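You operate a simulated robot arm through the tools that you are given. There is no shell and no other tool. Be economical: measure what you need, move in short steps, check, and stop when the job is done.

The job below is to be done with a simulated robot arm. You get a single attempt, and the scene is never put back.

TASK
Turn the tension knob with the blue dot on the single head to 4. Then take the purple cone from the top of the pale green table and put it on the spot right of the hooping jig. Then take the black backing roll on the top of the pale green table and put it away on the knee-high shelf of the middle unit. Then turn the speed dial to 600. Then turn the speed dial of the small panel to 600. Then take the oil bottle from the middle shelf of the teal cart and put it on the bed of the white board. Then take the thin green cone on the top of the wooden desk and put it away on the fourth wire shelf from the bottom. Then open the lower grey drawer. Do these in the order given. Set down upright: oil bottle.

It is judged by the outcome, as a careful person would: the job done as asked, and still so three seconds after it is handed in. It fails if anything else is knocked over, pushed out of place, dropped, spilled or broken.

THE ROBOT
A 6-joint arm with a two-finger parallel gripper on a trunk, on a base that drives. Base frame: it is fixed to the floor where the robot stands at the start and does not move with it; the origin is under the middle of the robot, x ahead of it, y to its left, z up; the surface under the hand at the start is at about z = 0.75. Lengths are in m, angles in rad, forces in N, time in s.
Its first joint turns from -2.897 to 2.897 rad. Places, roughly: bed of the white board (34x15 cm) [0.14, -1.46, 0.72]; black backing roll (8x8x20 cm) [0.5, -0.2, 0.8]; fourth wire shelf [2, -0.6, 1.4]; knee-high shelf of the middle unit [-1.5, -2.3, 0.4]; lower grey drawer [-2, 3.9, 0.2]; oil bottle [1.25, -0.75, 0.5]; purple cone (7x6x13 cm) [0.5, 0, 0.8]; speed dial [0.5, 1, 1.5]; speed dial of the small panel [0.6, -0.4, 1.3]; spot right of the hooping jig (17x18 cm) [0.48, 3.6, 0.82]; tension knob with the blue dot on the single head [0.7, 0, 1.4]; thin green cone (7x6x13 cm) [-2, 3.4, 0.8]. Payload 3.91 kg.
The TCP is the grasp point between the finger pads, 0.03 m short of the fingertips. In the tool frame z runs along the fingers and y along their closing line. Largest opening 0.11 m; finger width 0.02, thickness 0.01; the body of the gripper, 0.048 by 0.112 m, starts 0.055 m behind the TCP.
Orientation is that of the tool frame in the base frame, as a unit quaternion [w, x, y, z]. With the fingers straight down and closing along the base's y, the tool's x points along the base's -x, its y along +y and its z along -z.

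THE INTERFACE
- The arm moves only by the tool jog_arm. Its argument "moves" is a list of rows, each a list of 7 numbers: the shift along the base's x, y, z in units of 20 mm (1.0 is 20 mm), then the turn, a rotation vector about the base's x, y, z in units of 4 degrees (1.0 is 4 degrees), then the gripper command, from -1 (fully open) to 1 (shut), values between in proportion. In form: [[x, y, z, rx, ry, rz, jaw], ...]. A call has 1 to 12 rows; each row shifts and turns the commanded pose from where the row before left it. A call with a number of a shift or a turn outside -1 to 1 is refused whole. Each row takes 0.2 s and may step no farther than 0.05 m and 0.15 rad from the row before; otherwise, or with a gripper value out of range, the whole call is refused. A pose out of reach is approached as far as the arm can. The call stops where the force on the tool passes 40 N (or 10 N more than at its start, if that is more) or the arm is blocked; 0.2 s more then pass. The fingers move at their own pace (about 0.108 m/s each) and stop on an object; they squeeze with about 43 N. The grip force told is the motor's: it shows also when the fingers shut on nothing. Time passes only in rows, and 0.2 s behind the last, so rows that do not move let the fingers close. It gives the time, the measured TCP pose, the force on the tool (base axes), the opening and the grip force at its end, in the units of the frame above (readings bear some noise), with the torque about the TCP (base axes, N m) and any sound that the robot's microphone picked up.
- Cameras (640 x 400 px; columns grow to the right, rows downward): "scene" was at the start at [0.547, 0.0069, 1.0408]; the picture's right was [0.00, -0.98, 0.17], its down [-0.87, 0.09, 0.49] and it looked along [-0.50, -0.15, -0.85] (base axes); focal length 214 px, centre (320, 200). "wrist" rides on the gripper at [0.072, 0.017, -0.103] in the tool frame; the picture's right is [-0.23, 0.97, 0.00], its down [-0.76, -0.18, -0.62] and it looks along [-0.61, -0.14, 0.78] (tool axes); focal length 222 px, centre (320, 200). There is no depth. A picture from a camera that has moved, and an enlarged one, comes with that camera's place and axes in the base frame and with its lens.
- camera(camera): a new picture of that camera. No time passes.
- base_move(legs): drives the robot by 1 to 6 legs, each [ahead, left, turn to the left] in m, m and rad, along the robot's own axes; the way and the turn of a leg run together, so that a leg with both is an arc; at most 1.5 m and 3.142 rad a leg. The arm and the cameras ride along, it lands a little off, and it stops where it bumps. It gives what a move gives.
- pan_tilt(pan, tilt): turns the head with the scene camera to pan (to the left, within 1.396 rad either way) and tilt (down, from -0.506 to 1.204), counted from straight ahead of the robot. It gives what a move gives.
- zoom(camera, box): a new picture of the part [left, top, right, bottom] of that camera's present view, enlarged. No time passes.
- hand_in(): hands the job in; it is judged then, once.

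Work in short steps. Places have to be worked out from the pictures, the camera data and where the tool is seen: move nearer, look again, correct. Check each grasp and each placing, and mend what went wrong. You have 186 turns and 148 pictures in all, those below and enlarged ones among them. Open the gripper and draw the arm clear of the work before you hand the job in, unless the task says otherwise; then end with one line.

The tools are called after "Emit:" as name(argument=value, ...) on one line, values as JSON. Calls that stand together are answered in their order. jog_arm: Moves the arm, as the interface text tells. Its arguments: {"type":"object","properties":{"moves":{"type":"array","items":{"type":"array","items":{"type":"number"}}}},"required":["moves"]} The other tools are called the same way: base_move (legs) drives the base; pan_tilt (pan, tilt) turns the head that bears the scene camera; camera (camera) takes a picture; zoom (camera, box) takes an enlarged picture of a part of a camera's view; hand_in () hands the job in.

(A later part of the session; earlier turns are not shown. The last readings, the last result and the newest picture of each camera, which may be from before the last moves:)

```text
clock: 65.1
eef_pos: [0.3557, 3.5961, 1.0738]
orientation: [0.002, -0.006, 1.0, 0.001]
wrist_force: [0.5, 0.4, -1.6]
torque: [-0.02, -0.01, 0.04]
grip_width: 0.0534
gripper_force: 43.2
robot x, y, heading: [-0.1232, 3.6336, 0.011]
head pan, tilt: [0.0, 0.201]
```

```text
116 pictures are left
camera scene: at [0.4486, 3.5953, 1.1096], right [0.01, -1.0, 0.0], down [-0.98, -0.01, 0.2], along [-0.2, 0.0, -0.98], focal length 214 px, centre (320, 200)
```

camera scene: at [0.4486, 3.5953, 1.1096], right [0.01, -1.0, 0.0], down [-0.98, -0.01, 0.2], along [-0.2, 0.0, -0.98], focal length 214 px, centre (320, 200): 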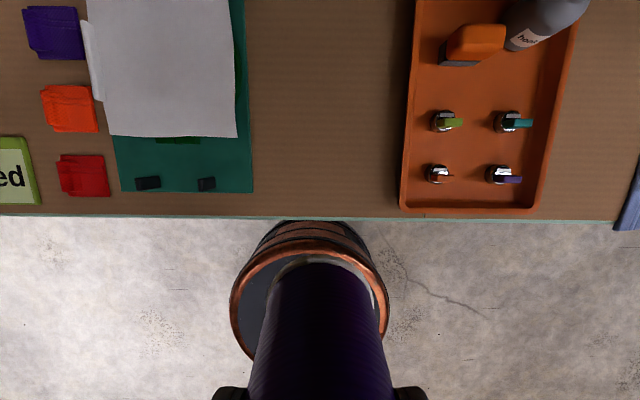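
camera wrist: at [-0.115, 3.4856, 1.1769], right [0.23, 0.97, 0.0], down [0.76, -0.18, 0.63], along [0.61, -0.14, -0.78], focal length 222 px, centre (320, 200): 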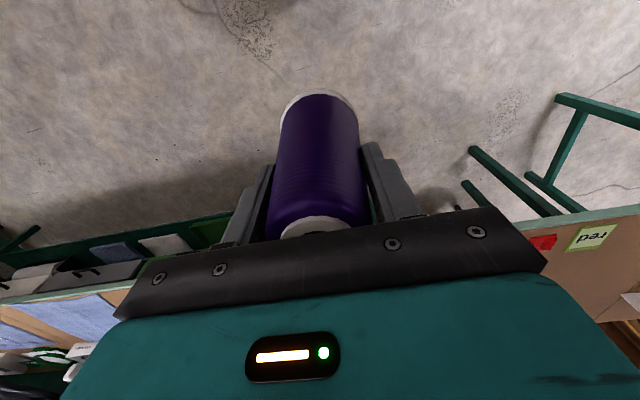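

The gap's centre line is y = 3.586. I extend the arm over the spot, then lower partway.

Emit:
jog_arm(moves=[[1, -0.1, 0, 0, 0, 0, 1], [1, -0.1, 0, 0, 0, 0, 1], [1, -0.1, 0, 0, 0, 0, 1], [1, -0.1, 0, 0, 0, 0, 1], [1, 0, 0, 0, 0, 0, 1], [1, 0, 0, 0, 0, 0, 1], [0.2, 0, -1, 0, 0, 0, 1], [0, 0, -1, 0, 0, 0, 1], [0, 0, -1, 0, 0, 0, 1], [0, 0, -1, 0, 0, 0, 1], [0, 0, -1, 0, 0, 0, 1], [0, 0, -1, 0, 0, 0, 1]])

Emit:
camera(camera="wrist")

Emit:
camera(camera="scene")

```text
clock: 67.7
eef_pos: [0.4789, 3.5892, 0.9527]
orientation: [0.002, -0.005, 1.0, 0.001]
wrist_force: [-1.3, 0.4, -2.1]
torque: [-0.01, -0.04, -0.01]
grip_width: 0.0529
gripper_force: 43.4
robot x, y, heading: [-0.1256, 3.6296, 0.01]
head pan, tilt: [0.0, 0.201]
```

```text
115 pictures are left
camera wrist: at [0.4058, 3.6042, 1.0558], right [0.22, 0.98, 0.0], down [0.76, -0.17, 0.63], along [0.61, -0.13, -0.78], focal length 222 px, centre (320, 200)
```

wrist: 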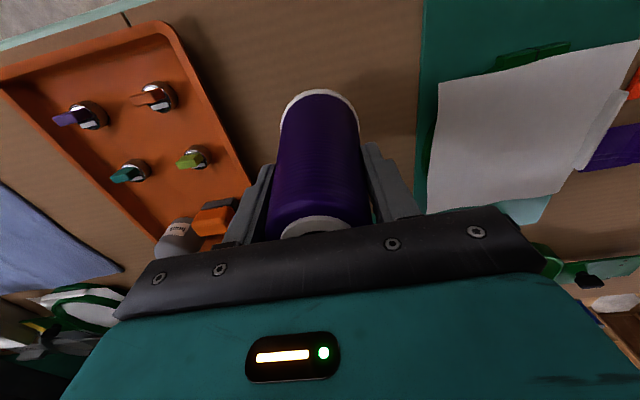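

```text
114 pictures are left
camera scene: at [0.5716, 3.5885, 0.9885], right [0.01, -1.0, 0.0], down [-0.98, -0.01, 0.2], along [-0.2, 0.0, -0.98], focal length 214 px, centre (320, 200)
```

scene: 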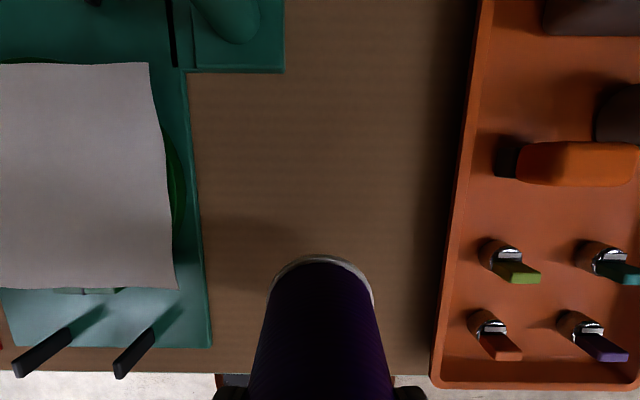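

The cone is well inside the gap. I lower gently to contact.

Emit:
jog_arm(moves=[[0, 0, -0.8, 0, 0, 0, 1], [0, 0, -0.8, 0, 0, 0, 1], [0, 0, -0.4, 0, 0, 0, 1], [0, 0, -0.2, 0, 0, 0, 1]])

Emit:
camera(camera="wrist")

```text
clock: 68.7
eef_pos: [0.4798, 3.5891, 0.9091]
orientation: [0.001, -0.006, 1.0, 0.001]
wrist_force: [0.6, 0.6, -0.8]
torque: [-0.03, 0.01, 0.01]
grip_width: 0.0528
gripper_force: 43.1
robot x, y, heading: [-0.1264, 3.632, 0.011]
head pan, tilt: [0.0, 0.201]
```

```text
113 pictures are left
camera wrist: at [0.4063, 3.603, 1.0122], right [0.22, 0.98, 0.0], down [0.76, -0.17, 0.63], along [0.61, -0.13, -0.78], focal length 222 px, centre (320, 200)
```

wrist: 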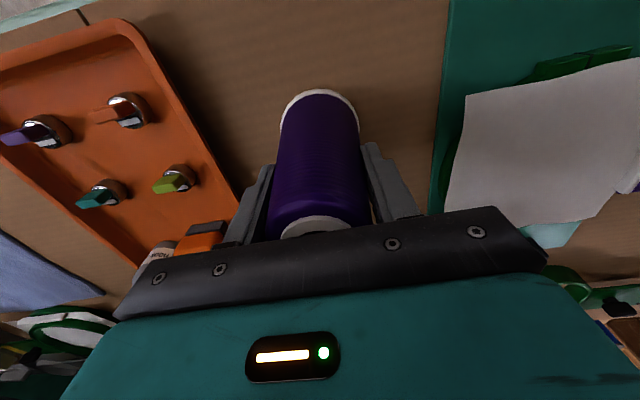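

Not yet in contact; I go down in 2 mm steps until the force rises.

Emit:
jog_arm(moves=[[0, 0, -0.1, 0, 0, 0, 1], [0, 0, -0.1, 0, 0, 0, 1], [0, 0, -0.1, 0, 0, 0, 1]])

```text
clock: 69.6
eef_pos: [0.4811, 3.5874, 0.9067]
orientation: [0.004, -0.006, 1.0, 0.001]
wrist_force: [-3.0, 0.8, 9.6]
torque: [-0.14, 0.31, 0.02]
grip_width: 0.0525
gripper_force: 43.1
robot x, y, heading: [-0.1249, 3.6361, 0.009]
head pan, tilt: [0.0, 0.201]
stopped in row 3: the force on the tool passed its limit at 42 N (the readings are from after the stop); the commanded pose is now the measured one
```

The cone stands on the bench. I open the fingers, rise straight up and check.

Emit:
jog_arm(moves=[[0, 0, 0, 0, 0, 0, 0.4], [0, 0, 0, 0, 0, 0, 0], [0, 0, 0, 0, 0, 0, -0.6], [0, 0, 0, 0, 0, 0, -0.6], [0, 0, 1, 0, 0, 0, -0.6], [0, 0, 1, 0, 0, 0, -0.6], [0, 0, 1, 0, 0, 0, -0.6], [0, 0, 1, 0, 0, 0, -0.6], [0, 0, 1, 0, 0, 0, -0.6], [0, 0, 1, 0, 0, 0, -0.6], [0, 0, 1, 0, 0, 0, -0.6], [0, 0, 1, 0, 0, 0, -0.6]])

Emit:
camera(camera="wrist")

```text
clock: 72.2
eef_pos: [0.4815, 3.5873, 1.0649]
orientation: [0.004, -0.006, 1.0, 0.001]
wrist_force: [-0.2, -0.1, -0.6]
torque: [0.0, 0.01, 0.0]
grip_width: 0.088
gripper_force: 0.0
robot x, y, heading: [-0.1259, 3.6303, 0.011]
head pan, tilt: [0.0, 0.201]
```

```text
112 pictures are left
camera wrist: at [0.4076, 3.6033, 1.1681], right [0.22, 0.98, 0.0], down [0.76, -0.17, 0.63], along [0.61, -0.13, -0.78], focal length 222 px, centre (320, 200)
```

wrist: 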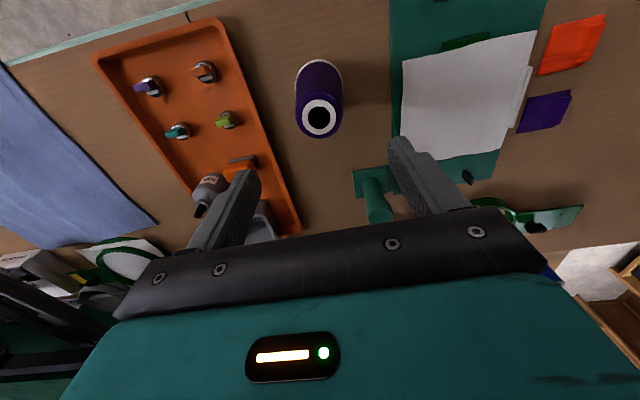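

The purple cone stands on the spot. I back away, drive back to the pale green table, and level the hand for a sideways grasp of the roll.

Emit:
base_move(legs=[[-0.45, 0, -0.01], [0, -1.3, 0], [0, -1.3, 0], [0, -1.15, 0]])

Emit:
jog_arm(moves=[[-0.5, 0, 0, 0, -1, 0, -1], [-0.5, 0, 0, 0, -1, 0, -1], [-0.5, 0, 0, 0, -1, 0, -1], [-0.5, 0, 0, 0, -1, 0, -1], [-0.5, 0, 0, 0, -1, 0, -1], [-0.5, 0, 0, 0, -1, 0, -1], [-0.5, 0, 0, 0, -1, 0, -1], [-0.5, 0, 0, 0, -1, 0, -1], [-0.5, 0, 0, 0, -1, 0, -1], [-0.5, 0, 0, 0, -1, 0, -1], [-0.5, 0, 0, 0, -1, 0, -1], [-0.5, 0, 0, 0, -1, 0, -1]])

Emit:
jog_arm(moves=[[-0.4, 0, 0, 0, -1, 0, -1], [-0.4, 0, 0, 0, -1, 0, -1], [-0.4, 0, 0, 0, -1, 0, -1], [-0.4, 0, 0, 0, -1, 0, -1], [-0.4, 0, 0, 0, -1, 0, -1], [-0.4, 0, 0, 0, -1, 0, -1], [-0.4, 0, 0, 0, -1, 0, -1], [-0.4, 0, 0, 0, -1, 0, -1], [-0.4, 0, 0, 0, -1, 0, -1], [-0.4, 0, 0, 0, -1, 0, -1], [0, 0, 0, 0, -0.5, 0, -1]])

Emit:
pan_tilt(pan=0, tilt=0.25)

Emit:
camera(camera="scene")

```text
clock: 92.6
eef_pos: [-0.0101, -0.2025, 1.0657]
orientation: [0.004, 0.012, 1.0, 0.001]
wrist_force: [-0.3, -0.1, 1.0]
torque: [-0.03, 0.02, 0.0]
grip_width: 0.0878
gripper_force: 0.1
robot x, y, heading: [-0.6169, -0.1373, -0.023]
head pan, tilt: [0.0, 0.201]
```

```text
clock: 95.2
eef_pos: [-0.1302, -0.2016, 1.0653]
orientation: [0.411, 0.011, 0.912, 0.006]
wrist_force: [0.2, -0.1, 0.2]
torque: [0.03, -0.01, 0.02]
grip_width: 0.1101
gripper_force: 0.0
robot x, y, heading: [-0.6116, -0.1336, -0.028]
head pan, tilt: [0.0, 0.201]
```

```text
clock: 97.6
eef_pos: [-0.2087, -0.2014, 1.0663]
orientation: [0.71, 0.007, 0.704, 0.008]
wrist_force: [0.1, 0.1, 0.1]
torque: [0.04, -0.01, 0.02]
grip_width: 0.11
gripper_force: 0.0
robot x, y, heading: [-0.6186, -0.1374, -0.028]
head pan, tilt: [0.0, 0.201]
```

```text
clock: 98.3
eef_pos: [-0.209, -0.2013, 1.0644]
orientation: [0.71, 0.008, 0.704, 0.009]
wrist_force: [0.0, -0.8, 0.1]
torque: [0.0, -0.01, -0.02]
grip_width: 0.11
gripper_force: 0.0
robot x, y, heading: [-0.6168, -0.1364, -0.026]
head pan, tilt: [0.0, 0.25]
```

```text
111 pictures are left
camera scene: at [-0.2454, -0.2051, 1.1513], right [0.0, -1.0, -0.02], down [-0.24, 0.02, -0.97], along [0.97, 0.01, -0.24], focal length 214 px, centre (320, 200)
```

scene: 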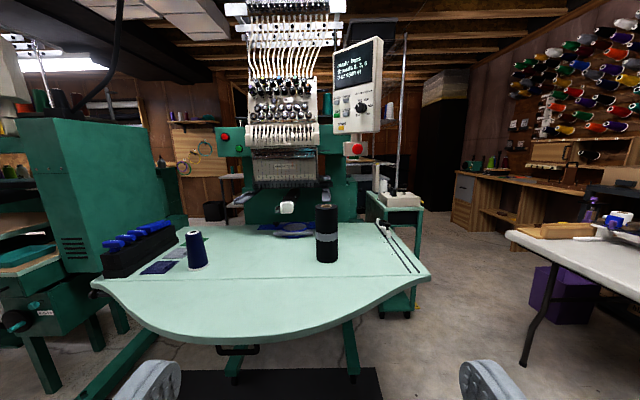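

The overview shows the roll on the table. I pan right to see the shelf unit.

Emit:
pan_tilt(pan=-1.396, tilt=0.25)

Emit:
camera(camera="scene")

```text
clock: 99.8
eef_pos: [-0.2093, -0.202, 1.0654]
orientation: [0.71, 0.009, 0.704, 0.009]
wrist_force: [-0.4, -0.4, -0.4]
torque: [0.03, 0.01, 0.02]
grip_width: 0.1098
gripper_force: 0.0
robot x, y, heading: [-0.6128, -0.134, -0.025]
head pan, tilt: [-1.396, 0.25]
```

```text
110 pictures are left
camera scene: at [-0.3223, -0.2972, 1.1485], right [-0.98, -0.18, -0.01], down [-0.04, 0.27, -0.96], along [0.17, -0.95, -0.27], focal length 214 px, centre (320, 200)
```

scene: 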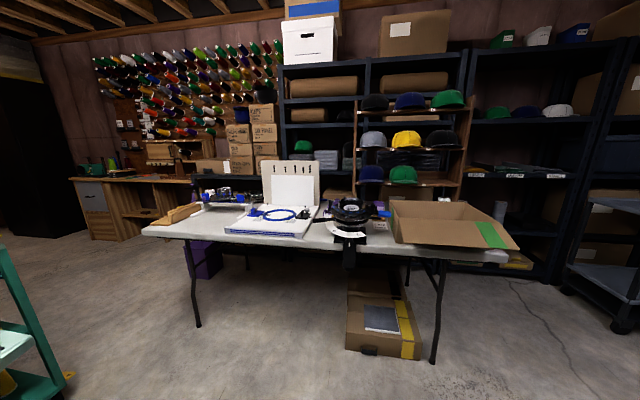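

Emit:
zoom(camera="scene", box=[440, 130, 640, 255])

```text
3.20 times, centred on (540, 192) of scene
camera zoom: at [-0.3223, -0.2972, 1.1485], right [-0.98, -0.18, -0.01], down [-0.04, 0.27, -0.96], along [0.17, -0.95, -0.27], focal length 686 px, centre (-384, 224)
```

zoom: 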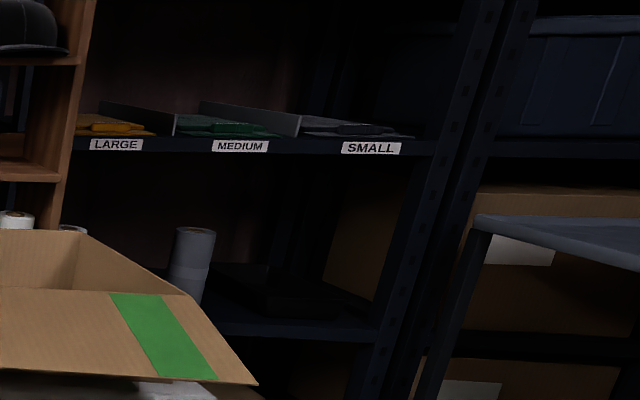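

The knee-high shelf has room above for the roll upright. I drive back up to the table and get ready to take the roll from the side.

Emit:
pan_tilt(pan=0, tilt=0.3)

Emit:
base_move(legs=[[0.48, 0, 0.025]])

Emit:
camera(camera="scene")

```text
clock: 101.3
eef_pos: [-0.2089, -0.2019, 1.0657]
orientation: [0.71, 0.008, 0.704, 0.009]
wrist_force: [0.9, 0.0, 0.7]
torque: [0.0, 0.03, 0.0]
grip_width: 0.1101
gripper_force: 0.1
robot x, y, heading: [-0.6135, -0.1343, -0.03]
head pan, tilt: [0.0, 0.3]
```

```text
clock: 104.2
eef_pos: [0.2746, -0.1949, 1.0671]
orientation: [0.71, -0.003, 0.704, 0.021]
wrist_force: [0.3, 0.4, -0.6]
torque: [0.0, -0.01, -0.01]
grip_width: 0.1099
gripper_force: 0.2
robot x, y, heading: [-0.1337, -0.1414, 0.004]
head pan, tilt: [0.0, 0.3]
```

```text
108 pictures are left
camera scene: at [0.2393, -0.199, 1.1466], right [0.03, -1.0, -0.02], down [-0.29, 0.01, -0.96], along [0.96, 0.04, -0.29], focal length 214 px, centre (320, 200)
```

scene: 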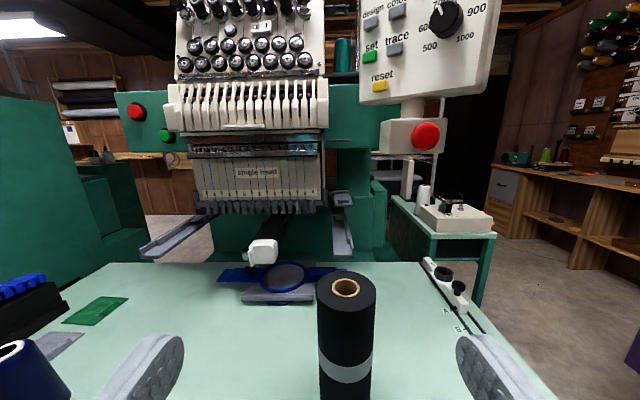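

The roll is at about [0.483, -0.222]. I lower in front of it to mid height and line up.

Emit:
jog_arm(moves=[[0, -0.14, -1, 0, 0, -0.2, -1], [0, -0.14, -1, 0, 0, -0.2, -1], [0, -0.14, -1, 0, 0, -0.1, -1], [0, -0.14, -1, 0, 0, 0, -1], [0, -0.14, -1, 0, 0, 0, -1], [0, -0.14, -1, 0, 0, 0, -1], [0, -0.14, -1, 0, 0, 0, -1], [0, -0.14, -1, 0, 0, 0, -1], [0, -0.14, -1, 0, 0, 0, -1], [0, -0.14, -1, 0, 0, 0, -1], [0, 0, 0, 0, 0, 0, -1]])

Emit:
camera(camera="scene")

Emit:
camera(camera="wrist")

```text
clock: 106.6
eef_pos: [0.3328, -0.2519, 0.992]
orientation: [0.709, 0.009, 0.705, 0.007]
wrist_force: [-0.1, 0.5, 0.3]
torque: [0.0, -0.02, 0.0]
grip_width: 0.11
gripper_force: 0.0
out of reach, approached as far as the arm can: row 2, 3, 4, 5, 6, 7, 8, 9, 10
robot x, y, heading: [-0.1301, -0.1425, 0.005]
head pan, tilt: [0.0, 0.3]
```

```text
107 pictures are left
camera scene: at [0.2969, -0.2548, 1.0734], right [0.0, -1.0, -0.02], down [-0.29, 0.02, -0.96], along [0.96, 0.0, -0.29], focal length 214 px, centre (320, 200)
```

scene: 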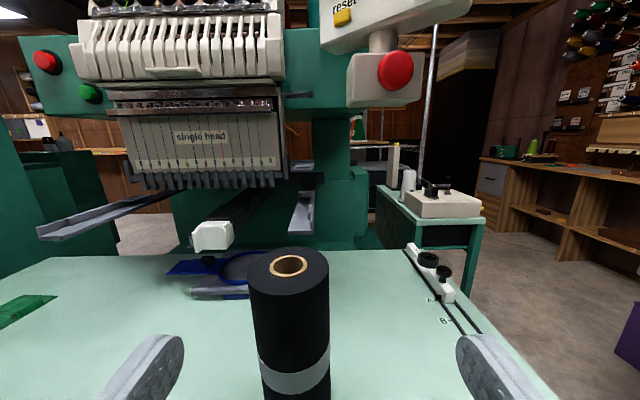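

```text
106 pictures are left
camera wrist: at [0.23, -0.2331, 0.92], right [0.0, 0.97, 0.25], down [-0.63, -0.19, 0.75], along [0.78, -0.16, 0.61], focal length 222 px, centre (320, 200)
```

wrist: 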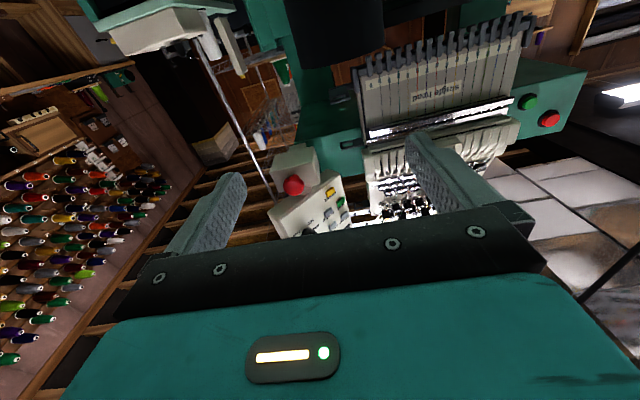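

The arm cannot fold that far in. I back the base by 0.25 m and reach out instead.

Emit:
base_move(legs=[[-0.25, 0, 0]])

Emit:
jog_arm(moves=[[1, 0, 0, 0, 0, 0, -1], [1, 0, 0, 0, 0, 0, -1], [1, 0, 0, 0, 0, 0, -1], [1, 0, 0, 0, 0, 0, -1]])

```text
clock: 108.4
eef_pos: [0.0824, -0.2534, 0.9934]
orientation: [0.709, 0.009, 0.705, 0.008]
wrist_force: [0.2, 0.3, -0.1]
torque: [0.01, 0.03, 0.07]
grip_width: 0.1102
gripper_force: 0.1
robot x, y, heading: [-0.3819, -0.1421, 0.005]
head pan, tilt: [0.0, 0.3]
```

```text
clock: 109.4
eef_pos: [0.1632, -0.2533, 0.9944]
orientation: [0.71, 0.011, 0.705, 0.008]
wrist_force: [-0.8, 1.0, -0.2]
torque: [-0.03, -0.01, -0.01]
grip_width: 0.1099
gripper_force: 0.1
robot x, y, heading: [-0.3793, -0.14, 0.005]
head pan, tilt: [0.0, 0.3]
```

Now I lower to mid-roll height and line up in y.

Emit:
jog_arm(moves=[[0.5, 0.2, -1, 0, 0, 0, -1], [0.5, 0.2, -1, 0, 0, 0, -1], [0, 0.2, -1, 0, 0, 0, -1], [0, 0.2, -1, 0, 0, 0, -1], [0, 0.2, -1, 0, 0, 0, -1], [0, 0.2, -1, 0, 0, 0, -1], [0, 0.2, -0.4, 0, 0, 0, -1], [0, 0, 0, 0, 0, 0, -1]])

Emit:
camera(camera="scene")

```text
clock: 111.2
eef_pos: [0.2087, -0.2322, 0.887]
orientation: [0.709, 0.009, 0.705, 0.007]
wrist_force: [-0.7, -0.3, 0.0]
torque: [0.02, 0.02, 0.02]
grip_width: 0.1097
gripper_force: 0.0
out of reach, approached as far as the arm can: row 4, 5, 6, 7
robot x, y, heading: [-0.3839, -0.1421, 0.005]
head pan, tilt: [0.0, 0.3]
```

```text
105 pictures are left
camera scene: at [0.1731, -0.236, 0.9678], right [0.0, -1.0, -0.02], down [-0.29, 0.02, -0.96], along [0.96, 0.01, -0.29], focal length 214 px, centre (320, 200)
```

scene: 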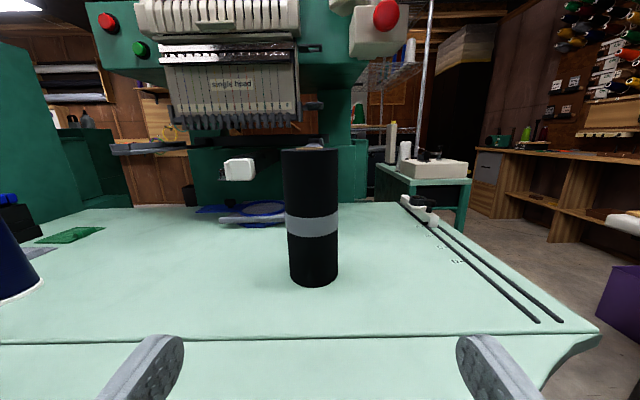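

I move forward first, then lower; the roll is straight ahead at y ≈ -0.224.

Emit:
jog_arm(moves=[[1, 0.1, 0, 0, 0, 0, -1], [1, 0.1, 0, 0, 0, 0, -1], [1, 0.1, 0, 0, 0, 0, -1], [1, 0.1, 0, 0, 0, 0, -1], [0.5, 0, -0.5, 0, 0, 0, -1], [0, 0, -0.5, 0, 0, 0, -1], [0, 0, -0.2, 0, 0, 0, -1], [0, 0, 0, 0, 0, 0, -1]])

Emit:
camera(camera="scene")

```text
clock: 113.0
eef_pos: [0.3003, -0.227, 0.8634]
orientation: [0.709, 0.006, 0.705, 0.011]
wrist_force: [-0.1, 0.1, 0.8]
torque: [0.01, -0.02, 0.01]
grip_width: 0.11
gripper_force: 0.1
robot x, y, heading: [-0.3818, -0.1412, 0.008]
head pan, tilt: [0.0, 0.3]
```

```text
104 pictures are left
camera scene: at [0.2636, -0.2302, 0.9441], right [0.01, -1.0, -0.02], down [-0.29, 0.02, -0.96], along [0.96, 0.01, -0.29], focal length 214 px, centre (320, 200)
```

scene: 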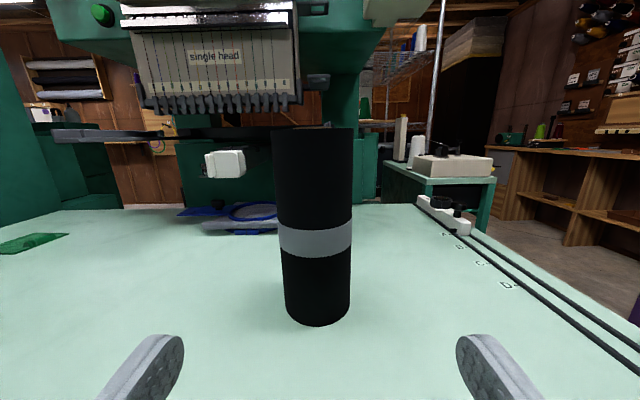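

The roll is centred between the fingers. I advance 18 cm and close.

Emit:
jog_arm(moves=[[1, 0.1, 0, 0, 0, 0, -1], [1, 0.05, 0, 0, 0, 0, -1], [1, 0, 0, 0, 0, 0, -1], [1, 0, 0, 0, 0, 0, -1], [1, 0, 0, 0, 0, 0, -1], [1, 0, 0, 0, 0, 0, -1], [1, 0, 0, 0, 0, 0, -1], [1, 0, 0, 0, 0, 0, -1], [1, 0, 0, 0, 0, 0, -1], [0, 0, 0, 0, 0, 0, 0], [0, 0, 0, 0, 0, 0, 1], [0, 0, 0, 0, 0, 0, 1]])

Emit:
camera(camera="scene")

```text
clock: 115.6
eef_pos: [0.4758, -0.2524, 0.8684]
orientation: [0.709, 0.005, 0.706, 0.012]
wrist_force: [1.9, -0.2, 0.2]
torque: [-0.22, -0.34, 0.03]
grip_width: 0.0739
gripper_force: 43.2
out of reach, approached as far as the arm can: row 1, 2, 3, 4, 6, 7, 9
robot x, y, heading: [-0.3827, -0.1429, 0.007]
head pan, tilt: [0.0, 0.3]
```

```text
103 pictures are left
camera scene: at [0.4396, -0.2564, 0.9488], right [0.01, -1.0, -0.02], down [-0.29, 0.02, -0.96], along [0.96, 0.02, -0.29], focal length 214 px, centre (320, 200)
```

scene: 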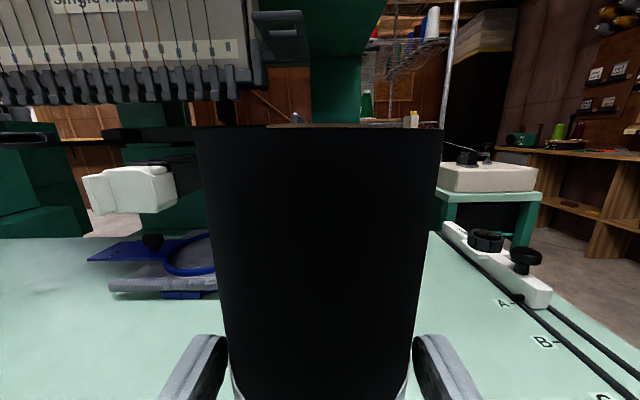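

The roll is in the grip, but this low level pose is at the arm's limit and would not reach the shelf. I release it, back off, and re-take it near its top with the hand pitched 45° down.

Emit:
jog_arm(moves=[[0, 0, 0, 0, 0, 0, 0], [0, 0, 0, 0, 0, 0, -1], [0, 0, 0, 0, 0, 0, -1], [-1, 0, 0, 0, 0, 0, -1], [-1, 0, 0, 0, 0, 0, -1], [-1, 0, 0, 0, 0, 0, -1], [-1, 0, 0, 0, 0, 0, -1], [-1, 0, 0, 0, 0, 0, -1], [-1, 0, 0, 0, 0, 0, -1]])

Emit:
jog_arm(moves=[[0, 0, 1, 0, 1, 0, -1], [0, 0, 1, 0, 1, 0, -1], [0, 0, 1, 0, 1, 0, -1], [0, 0, 1, 0, 1, 0, -1], [0, 0, 1, 0, 1, 0, -1], [0, 0, 1, 0, 1, 0, -1], [0, 0, 1, 0, 1, 0, -1], [0, 0, 1, 0, 1, 0, -1], [0, 0, 0, 0, 1, 0, -1], [0, 0, 0, 0, 1, 0, -1], [0, 0, 0, 0, 1, 0, -1]])

Emit:
pan_tilt(pan=0, tilt=0)

Emit:
camera(camera="scene")

```text
clock: 117.6
eef_pos: [0.3531, -0.2525, 0.8683]
orientation: [0.709, 0.009, 0.705, 0.007]
wrist_force: [-0.5, 0.2, 0.0]
torque: [-0.01, -0.02, 0.02]
grip_width: 0.11
gripper_force: 0.1
robot x, y, heading: [-0.3796, -0.1434, 0.006]
head pan, tilt: [0.0, 0.3]
```

```text
clock: 120.0
eef_pos: [0.3545, -0.2531, 1.0286]
orientation: [0.393, 0.012, 0.92, 0.005]
wrist_force: [-0.5, 0.6, -0.7]
torque: [0.02, -0.06, -0.02]
grip_width: 0.1096
gripper_force: 0.1
robot x, y, heading: [-0.3812, -0.1422, 0.006]
head pan, tilt: [0.0, 0.3]
```

```text
clock: 120.8
eef_pos: [0.3545, -0.2536, 1.0286]
orientation: [0.394, 0.011, 0.919, 0.004]
wrist_force: [-0.1, -0.7, -0.6]
torque: [-0.02, 0.05, 0.04]
grip_width: 0.1099
gripper_force: 0.1
robot x, y, heading: [-0.3836, -0.143, 0.013]
head pan, tilt: [0.0, 0.0]
```

```text
102 pictures are left
camera scene: at [0.4023, -0.257, 1.1347], right [-0.02, -1.0, -0.02], down [-0.69, 0.02, -0.72], along [0.72, 0.0, -0.69], focal length 214 px, centre (320, 200)
```

scene: 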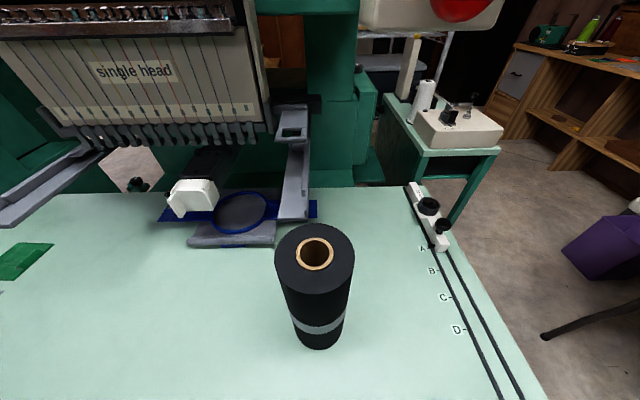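

The roll now stands upright at [0.52, -0.25]. I drive 10 cm closer and line up on the 45° approach.

Emit:
base_move(legs=[[0.08, 0, -0.01]])

Emit:
camera(camera="scene")

```text
clock: 121.9
eef_pos: [0.4345, -0.26, 1.0297]
orientation: [0.394, 0.016, 0.919, 0.001]
wrist_force: [0.9, -0.3, -0.7]
torque: [-0.01, 0.0, -0.04]
grip_width: 0.11
gripper_force: 0.1
robot x, y, heading: [-0.3056, -0.141, 0.001]
head pan, tilt: [0.0, 0.0]
```

```text
101 pictures are left
camera scene: at [0.4817, -0.2639, 1.1347], right [-0.03, -1.0, -0.02], down [-0.69, 0.03, -0.72], along [0.72, -0.01, -0.69], focal length 214 px, centre (320, 200)
```

scene: 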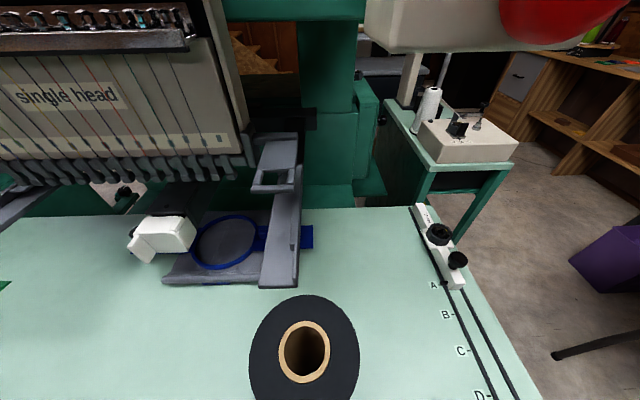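

Roll top centre confirmed at [0.520, -0.251]. I line up and slide down along the approach.

Emit:
jog_arm(moves=[[-0.2, 0.3, -0.5, 0, 0, 0, -1], [-0.1, 0.2, -0.35, 0, 0, 0, -1], [0.72, 0, -0.69, 0, 0, 0, -1], [0.72, 0, -0.69, 0, 0, 0, -1], [0.72, 0, -0.69, 0, 0, 0, -1], [0.72, 0, -0.69, 0, 0, 0, -1], [0.72, 0, -0.69, 0, 0, 0, -1], [0.6, 0, -0.58, 0, 0, 0, -1], [0, 0, 0, 0, 0, 0, -1]])

Emit:
camera(camera="wrist")

```text
clock: 123.9
eef_pos: [0.5125, -0.25, 0.9301]
orientation: [0.394, 0.016, 0.919, 0.002]
wrist_force: [-0.7, 0.0, 0.5]
torque: [-0.02, 0.0, -0.01]
grip_width: 0.1097
gripper_force: 0.0
robot x, y, heading: [-0.301, -0.1452, -0.007]
head pan, tilt: [0.0, 0.0]
```

```text
100 pictures are left
camera wrist: at [0.3882, -0.2308, 0.95], right [0.18, 0.97, 0.18], down [0.07, -0.2, 0.98], along [0.98, -0.17, -0.1], focal length 222 px, centre (320, 200)
```

wrist: 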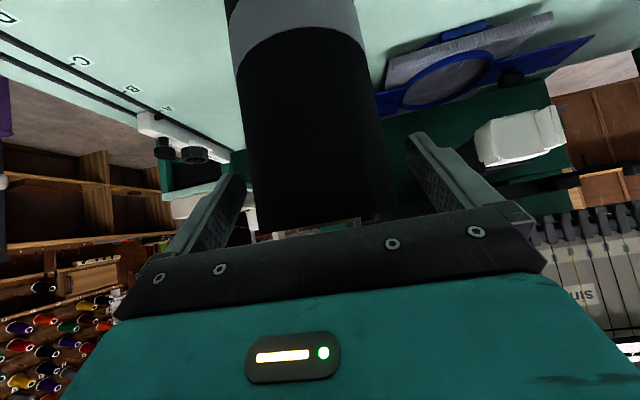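

The roll sits between the fingers. I close and lift.

Emit:
jog_arm(moves=[[0, 0, 0, 0, 0, 0, 0], [0, 0, 0, 0, 0, 0, 0.5], [0, 0, 0, 0, 0, 0, 1], [0, 0, 0, 0, 0, 0, 1], [0, 0, 0, 0, 0, 0, 1]])

Emit:
jog_arm(moves=[[0, 0, 1, 0, 0, 0, 1], [0, 0, 1, 0, 0, 0, 1], [0, 0, 1, 0, 0, 0, 1], [0, 0, 1, 0, 0, 0, 1], [0, 0, 1, 0, 0, 0, 1], [0, 0, 1, 0, 0, 0, 1]])

Emit:
camera(camera="wrist")

```text
clock: 125.1
eef_pos: [0.5127, -0.2501, 0.9296]
orientation: [0.394, 0.017, 0.919, 0.001]
wrist_force: [1.1, 0.9, 0.6]
torque: [-0.07, -0.13, 0.04]
grip_width: 0.0791
gripper_force: 42.9
robot x, y, heading: [-0.3024, -0.1388, -0.004]
head pan, tilt: [0.0, 0.0]
```

```text
clock: 126.5
eef_pos: [0.5124, -0.2501, 1.0505]
orientation: [0.393, 0.016, 0.919, 0.002]
wrist_force: [0.4, 0.4, -4.5]
torque: [0.01, 0.0, 0.0]
grip_width: 0.079
gripper_force: 43.1
robot x, y, heading: [-0.3006, -0.1394, -0.005]
head pan, tilt: [0.0, 0.0]
```

```text
99 pictures are left
camera wrist: at [0.3872, -0.2301, 1.069], right [0.18, 0.97, 0.18], down [0.07, -0.2, 0.98], along [0.98, -0.17, -0.1], focal length 222 px, centre (320, 200)
```

wrist: 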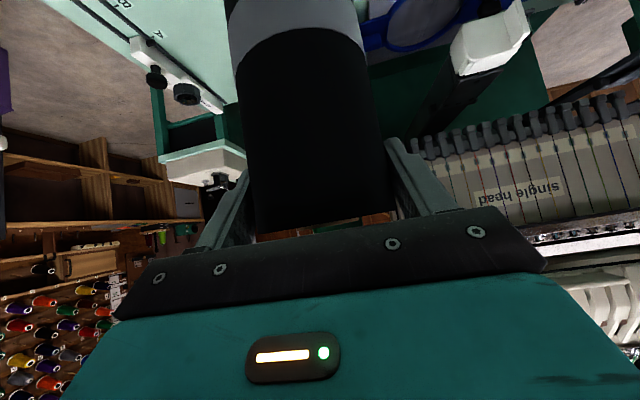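

The roll is held (79 mm). I back away and turn right to face the shelf units.

Emit:
base_move(legs=[[-1.1, 0, 0], [0, 0, -1.57]])

Emit:
camera(camera="scene")

```text
clock: 135.9
eef_pos: [-1.5077, -0.9477, 1.0498]
orientation: [0.279, 0.662, 0.638, -0.277]
wrist_force: [-0.2, 0.4, -4.4]
torque: [0.02, 0.02, 0.01]
grip_width: 0.0794
gripper_force: 43.0
robot x, y, heading: [-1.3978, -0.1321, -1.576]
head pan, tilt: [0.0, 0.0]
```

```text
98 pictures are left
camera scene: at [-1.5101, -0.9958, 1.1557], right [-1.0, 0.03, -0.02], down [0.03, 0.69, -0.72], along [-0.01, -0.72, -0.69], focal length 214 px, centre (320, 200)
```

scene: 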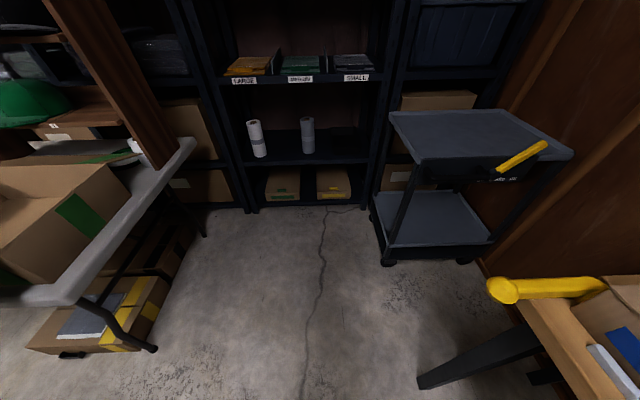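

The middle unit's knee-high shelf holds two rolls on the left; the right part looks free. I zoom in to check.

Emit:
zoom(camera="scene", box=[220, 60, 396, 170])

```text
3.64 times, centred on (308, 115) of scene
camera zoom: at [-1.5101, -0.9958, 1.1557], right [-1.0, 0.03, -0.02], down [0.03, 0.69, -0.72], along [-0.01, -0.72, -0.69], focal length 780 px, centre (364, 509)
```

zoom: 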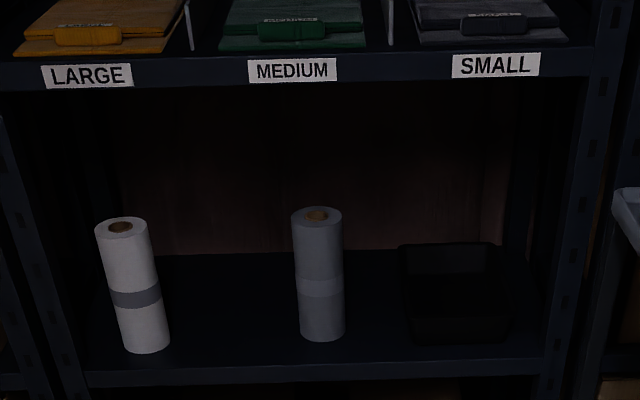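

A black bin occupies the right part; the gap between the two rolls (about x = -1.29, 24 cm wide) is free. I shift the arm to x = -1.29 and lower it here in free space.

Emit:
jog_arm(moves=[[1, 0, -1, 0, 0, 0, 1], [1, 0, -1, 0, 0, 0, 1], [1, 0, -1, 0, 0, 0, 1], [1, 0, -1, 0, 0, 0, 1], [1, 0, -1, 0, 0, 0, 1], [1, 0, -1, 0, 0, 0, 1], [1, 0, -1, 0, 0, 0, 1], [1, 0, -1, 0, 0, 0, 1], [1, 0, -1, 0, 0, 0, 1], [1, 0, -1, 0, 0, 0, 1], [0.9, 0, -1, 0, 0, 0, 1]])

Emit:
jog_arm(moves=[[0, 0, -1, 0, 0, 0, 1], [0, 0, -1, 0, 0, 0, 1], [0, 0, -1, 0, 0, 0, 1], [0, 0, -1, 0, 0, 0, 1], [0, 0, -1, 0, 0, 0, 1], [0, 0, -1, 0, 0, 0, 1], [0, 0, -1, 0, 0, 0, 1], [0, 0, -1, 0, 0, 0, 1], [0, 0, -1, 0, 0, 0, 1]])

```text
clock: 138.3
eef_pos: [-1.2893, -0.9483, 0.828]
orientation: [0.28, 0.661, 0.638, -0.278]
wrist_force: [-0.9, -0.8, -3.0]
torque: [0.05, -0.04, 0.0]
grip_width: 0.0792
gripper_force: 43.6
robot x, y, heading: [-1.4005, -0.1359, -1.576]
head pan, tilt: [0.0, 0.0]
```

```text
clock: 140.3
eef_pos: [-1.2881, -0.9466, 0.65]
orientation: [0.279, 0.662, 0.638, -0.278]
wrist_force: [-0.5, 0.2, -3.6]
torque: [0.05, -0.03, 0.01]
grip_width: 0.0794
gripper_force: 42.9
robot x, y, heading: [-1.3978, -0.1324, -1.577]
head pan, tilt: [0.0, 0.0]
```

That pose is reachable. I drive ahead 1.0 m to just short of the shelf and look.

Emit:
base_move(legs=[[0.98, 0, 0.006]])

Emit:
pan_tilt(pan=0, tilt=-0.4)

Emit:
camera(camera="scene")

Emit:
camera(camera="wrist")

```text
clock: 145.3
eef_pos: [-1.2817, -1.9137, 0.6486]
orientation: [0.281, 0.658, 0.642, -0.276]
wrist_force: [-0.2, -0.5, -3.6]
torque: [0.0, -0.02, -0.03]
grip_width: 0.0794
gripper_force: 43.1
robot x, y, heading: [-1.3972, -1.0976, -1.572]
head pan, tilt: [0.0, 0.0]
```

```text
clock: 146.2
eef_pos: [-1.2806, -1.9125, 0.6473]
orientation: [0.281, 0.658, 0.642, -0.275]
wrist_force: [0.0, -0.9, -3.7]
torque: [0.04, 0.01, 0.03]
grip_width: 0.0792
gripper_force: 43.2
robot x, y, heading: [-1.4017, -1.104, -1.563]
head pan, tilt: [0.0, -0.4]
```

```text
96 pictures are left
camera scene: at [-1.2837, -1.9721, 0.7898], right [-1.0, 0.02, -0.02], down [0.02, 0.35, -0.93], along [-0.01, -0.93, -0.36], focal length 214 px, centre (320, 200)
```

scene: 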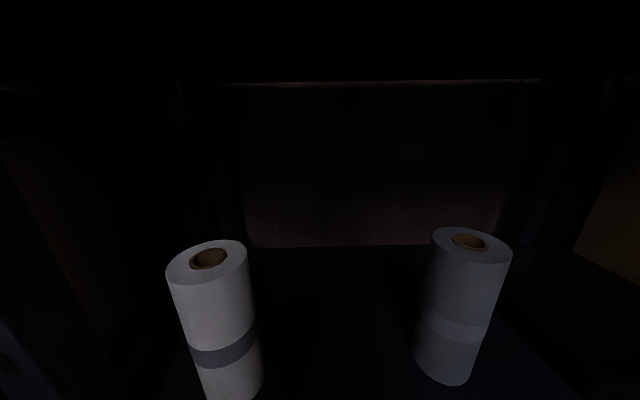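

```text
95 pictures are left
camera wrist: at [-1.2626, -1.7891, 0.6677], right [0.97, -0.18, 0.18], down [-0.19, -0.07, 0.98], along [-0.16, -0.98, -0.1], focal length 222 px, centre (320, 200)
```

wrist: 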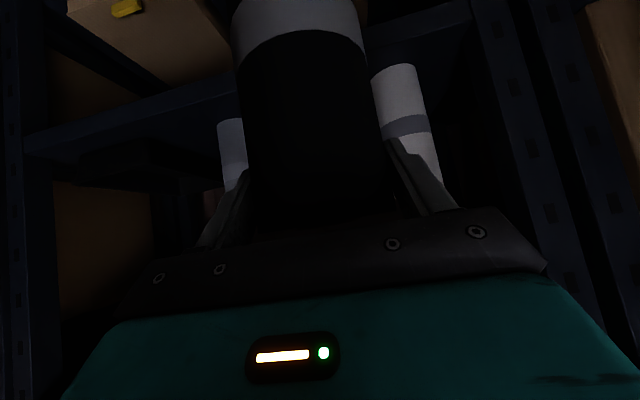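

The gap's centre is x ≈ -1.32, and the shelf is at z = 0.40. I trim the arm and drive in 0.31 m.

Emit:
jog_arm(moves=[[-0.6, 0, -0.6, 0, 0, 0, 1], [-0.7, 0, -0.8, 0, 0, 0, 1], [-0.3, 0, 0, 0, 0, 0, 1]])

Emit:
base_move(legs=[[0.31, 0, 0]])

Emit:
camera(camera="wrist")

```text
clock: 147.0
eef_pos: [-1.312, -1.9134, 0.6191]
orientation: [0.281, 0.658, 0.642, -0.275]
wrist_force: [-0.4, 0.2, -3.6]
torque: [0.03, -0.03, 0.03]
grip_width: 0.0793
gripper_force: 42.8
robot x, y, heading: [-1.4033, -1.0993, -1.567]
head pan, tilt: [0.0, -0.4]
```

```text
clock: 149.1
eef_pos: [-1.3127, -2.225, 0.6203]
orientation: [0.28, 0.66, 0.641, -0.276]
wrist_force: [0.0, -0.5, -0.8]
torque: [0.05, -0.01, -0.01]
grip_width: 0.0791
gripper_force: 43.5
robot x, y, heading: [-1.4017, -1.4144, -1.569]
head pan, tilt: [0.0, -0.4]
```

```text
94 pictures are left
camera wrist: at [-1.2948, -2.1004, 0.6395], right [0.97, -0.18, 0.18], down [-0.2, -0.07, 0.98], along [-0.16, -0.98, -0.1], focal length 222 px, centre (320, 200)
```

wrist: 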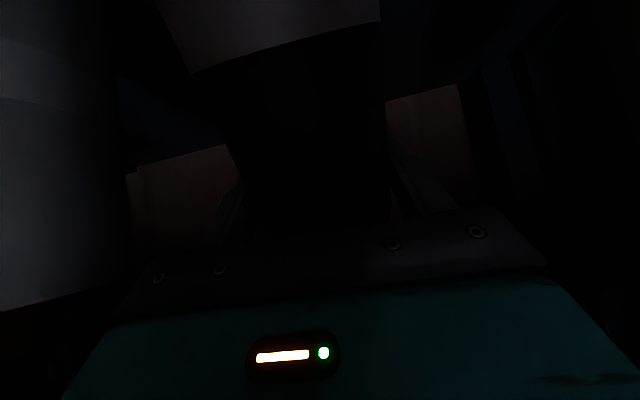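

The roll seems to have tipped in the grip, likely catching the shelf's front lip. I back out and inspect.

Emit:
base_move(legs=[[-0.35, 0, 0]])

Emit:
camera(camera="wrist")

Emit:
camera(camera="scene")

```text
clock: 151.3
eef_pos: [-1.3179, -1.8816, 0.6192]
orientation: [0.279, 0.661, 0.639, -0.277]
wrist_force: [0.7, 0.3, -2.5]
torque: [-0.16, 0.01, 0.0]
grip_width: 0.0791
gripper_force: 43.1
robot x, y, heading: [-1.3952, -1.07, -1.574]
head pan, tilt: [0.0, -0.4]
```

```text
93 pictures are left
camera wrist: at [-1.2983, -1.7573, 0.6394], right [0.97, -0.18, 0.18], down [-0.2, -0.07, 0.98], along [-0.17, -0.98, -0.1], focal length 222 px, centre (320, 200)
```

wrist: 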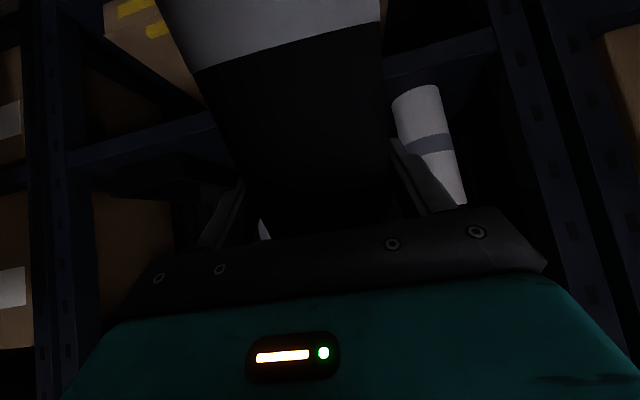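

```text
92 pictures are left
camera scene: at [-1.3208, -1.94, 0.7616], right [-1.0, 0.03, -0.02], down [0.02, 0.35, -0.94], along [-0.02, -0.93, -0.35], focal length 214 px, centre (320, 200)
```

scene: 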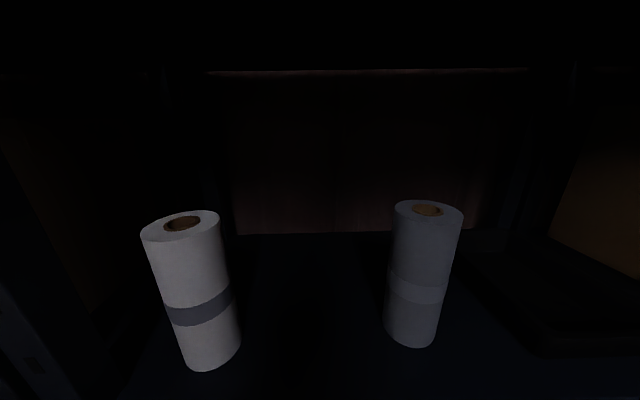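

Triangulating the standing rolls puts the shelf surface at z ≈ 0.45, so the roll's foot hit the lip. I back out to the light and look at how the roll sits in the grip.

Emit:
base_move(legs=[[-0.7, 0, 0]])

Emit:
pan_tilt(pan=0, tilt=0.9)

Emit:
camera(camera="scene")

Emit:
camera(camera="wrist")

```text
clock: 155.2
eef_pos: [-1.3141, -1.1866, 0.6196]
orientation: [0.279, 0.662, 0.639, -0.277]
wrist_force: [0.3, 0.2, -3.0]
torque: [-0.17, 0.02, 0.0]
grip_width: 0.0789
gripper_force: 42.9
robot x, y, heading: [-1.3956, -0.3762, -1.574]
head pan, tilt: [0.0, -0.4]
```

```text
clock: 156.6
eef_pos: [-1.3153, -1.1828, 0.6239]
orientation: [0.282, 0.66, 0.638, -0.279]
wrist_force: [0.0, 0.3, -3.4]
torque: [-0.17, 0.0, 0.03]
grip_width: 0.0791
gripper_force: 42.8
robot x, y, heading: [-1.3983, -0.3773, -1.575]
head pan, tilt: [0.0, 0.901]
```

```text
91 pictures are left
camera scene: at [-1.3142, -1.1663, 0.6827], right [-1.0, 0.03, -0.02], down [0.03, 1.0, 0.09], along [0.02, 0.09, -1.0], focal length 214 px, centre (320, 200)
```

scene: 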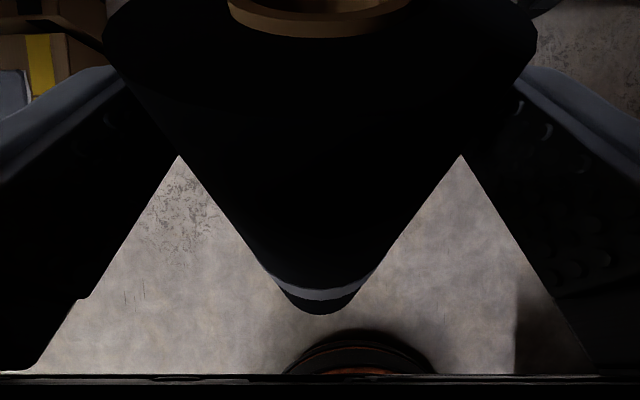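

```text
90 pictures are left
camera wrist: at [-1.2952, -1.0599, 0.6434], right [0.97, -0.18, 0.18], down [-0.2, -0.07, 0.98], along [-0.17, -0.98, -0.1], focal length 222 px, centre (320, 200)
```

wrist: 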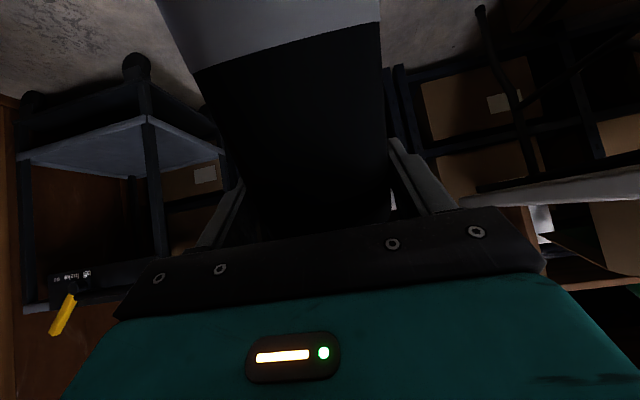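

The roll has swung about 45° in the grip, to square with the fingers; levelling the hand would bring it upright. I'll restand it on the pale green table and re-grasp. First I raise the arm and drive back there.

Emit:
jog_arm(moves=[[0, 0, 1, 0, 0, 0, 1], [0, 0, 1, 0, 0, 0, 1], [0, 0, 1, 0, 0, 0, 1], [0, 0, 1, 0, 0, 0, 1], [0, 0, 1, 0, 0, 0, 1], [0, 0, 1, 0, 0, 0, 1], [0, 0, 1, 0, 0, 0, 1], [0, 0, 1, 0, 0, 0, 1], [0, 0, 1, 0, 0, 0, 1], [0, 0, 1, 0, 0, 0, 1], [0, 0, 1, 0, 0, 0, 1], [0, 0, 1, 0, 0, 0, 1]])

Emit:
jog_arm(moves=[[0, 0, 1, 0, 0, 0, 1], [0, 0, 1, 0, 0, 0, 1], [0, 0, 1, 0, 0, 0, 1], [0, 0, 1, 0, 0, 0, 1], [0, 0, 1, 0, 0, 0, 1], [0, 0, 1, 0, 0, 0, 1], [0, 0, 1, 0, 0, 0, 1], [0, 0, 1, 0, 0, 0, 1], [0, 0, 1, 0, 0, 0, 1], [0, 0, 1, 0, 0, 0, 1], [0, 0, 1, 0, 0, 0, 1], [0, 0, 1, 0, 0, 0, 1]])

Emit:
base_move(legs=[[-0.2, 0, 0], [0, 0, 1.575], [1.05, 0, 0]])

Emit:
pan_tilt(pan=0, tilt=0.2)

Emit:
jog_arm(moves=[[0, 0, 0, 0, -1, 0, 1], [0, 0, 0, 0, -1, 0, 1], [0, 0, 0, 0, -1, 0, 1], [0, 0, 0, 0, -1, 0, 1], [0, 0, 0, 0, -1, 0, 1], [0, 0, 0, 0, -1, 0, 1], [0, 0, 0, 0, -1, 0, 1], [0, 0, 0, 0, -1, 0, 1], [0, 0, 0, 0, -1, 0, 1], [0, 0, 0, 0, -1, 0, 1], [0, 0, 0, 0, -1, 0, 1]])

Emit:
camera(camera="scene")

Emit:
camera(camera="wrist")

```text
clock: 159.2
eef_pos: [-1.3148, -1.183, 0.8644]
orientation: [0.282, 0.66, 0.638, -0.278]
wrist_force: [0.1, 0.4, -4.1]
torque: [-0.16, -0.02, -0.03]
grip_width: 0.0793
gripper_force: 43.3
robot x, y, heading: [-1.3933, -0.3778, -1.573]
head pan, tilt: [0.0, 0.901]
```

```text
clock: 161.8
eef_pos: [-1.3164, -1.1855, 1.1051]
orientation: [0.28, 0.661, 0.638, -0.278]
wrist_force: [0.6, -0.2, -3.3]
torque: [-0.12, 0.01, 0.01]
grip_width: 0.0792
gripper_force: 43.4
robot x, y, heading: [-1.392, -0.3729, -1.575]
head pan, tilt: [0.0, 0.901]
```

```text
clock: 172.3
eef_pos: [0.4573, -0.0788, 1.1049]
orientation: [0.396, 0.012, 0.918, 0.004]
wrist_force: [0.3, -0.4, -3.4]
torque: [0.0, -0.12, -0.01]
grip_width: 0.079
gripper_force: 43.5
robot x, y, heading: [-0.3513, -0.1658, 0.001]
head pan, tilt: [0.0, 0.901]
```

```text
clock: 173.3
eef_pos: [0.4575, -0.0803, 1.1053]
orientation: [0.396, 0.012, 0.918, 0.005]
wrist_force: [-0.5, -0.2, -4.0]
torque: [-0.06, -0.14, 0.01]
grip_width: 0.0792
gripper_force: 43.5
robot x, y, heading: [-0.3543, -0.1662, 0.001]
head pan, tilt: [0.0, 0.201]
```

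```text
clock: 175.8
eef_pos: [0.4564, -0.0868, 1.1034]
orientation: [0.659, 0.023, 0.752, -0.005]
wrist_force: [0.2, -0.1, -2.6]
torque: [-0.02, 0.03, 0.01]
grip_width: 0.079
gripper_force: 42.8
out of reach, approached as far as the arm can: row 8, 10
robot x, y, heading: [-0.3497, -0.1634, 0.0]
head pan, tilt: [0.0, 0.201]
```

```text
89 pictures are left
camera scene: at [0.4331, -0.0891, 1.1987], right [-0.04, -1.0, -0.02], down [-0.32, 0.03, -0.95], along [0.95, -0.03, -0.33], focal length 214 px, centre (320, 200)
```

scene: 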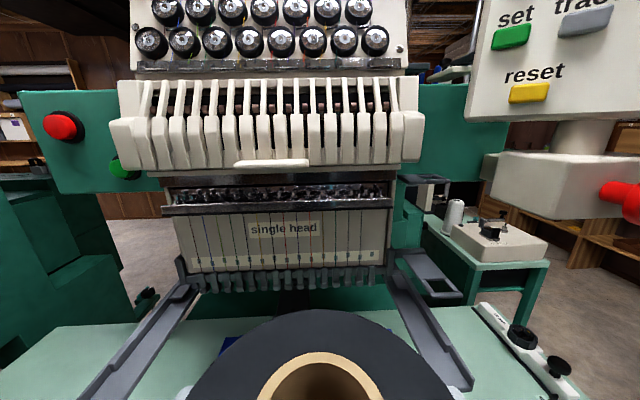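

```text
88 pictures are left
camera wrist: at [0.3454, -0.0643, 1.0464], right [0.07, 0.97, 0.25], down [-0.53, -0.17, 0.83], along [0.85, -0.19, 0.5], focal length 222 px, centre (320, 200)
```

wrist: 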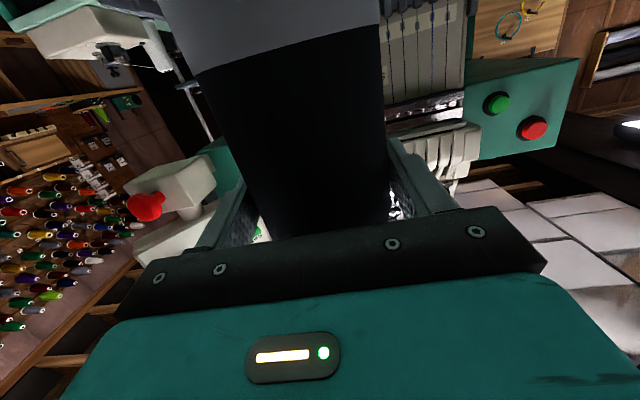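

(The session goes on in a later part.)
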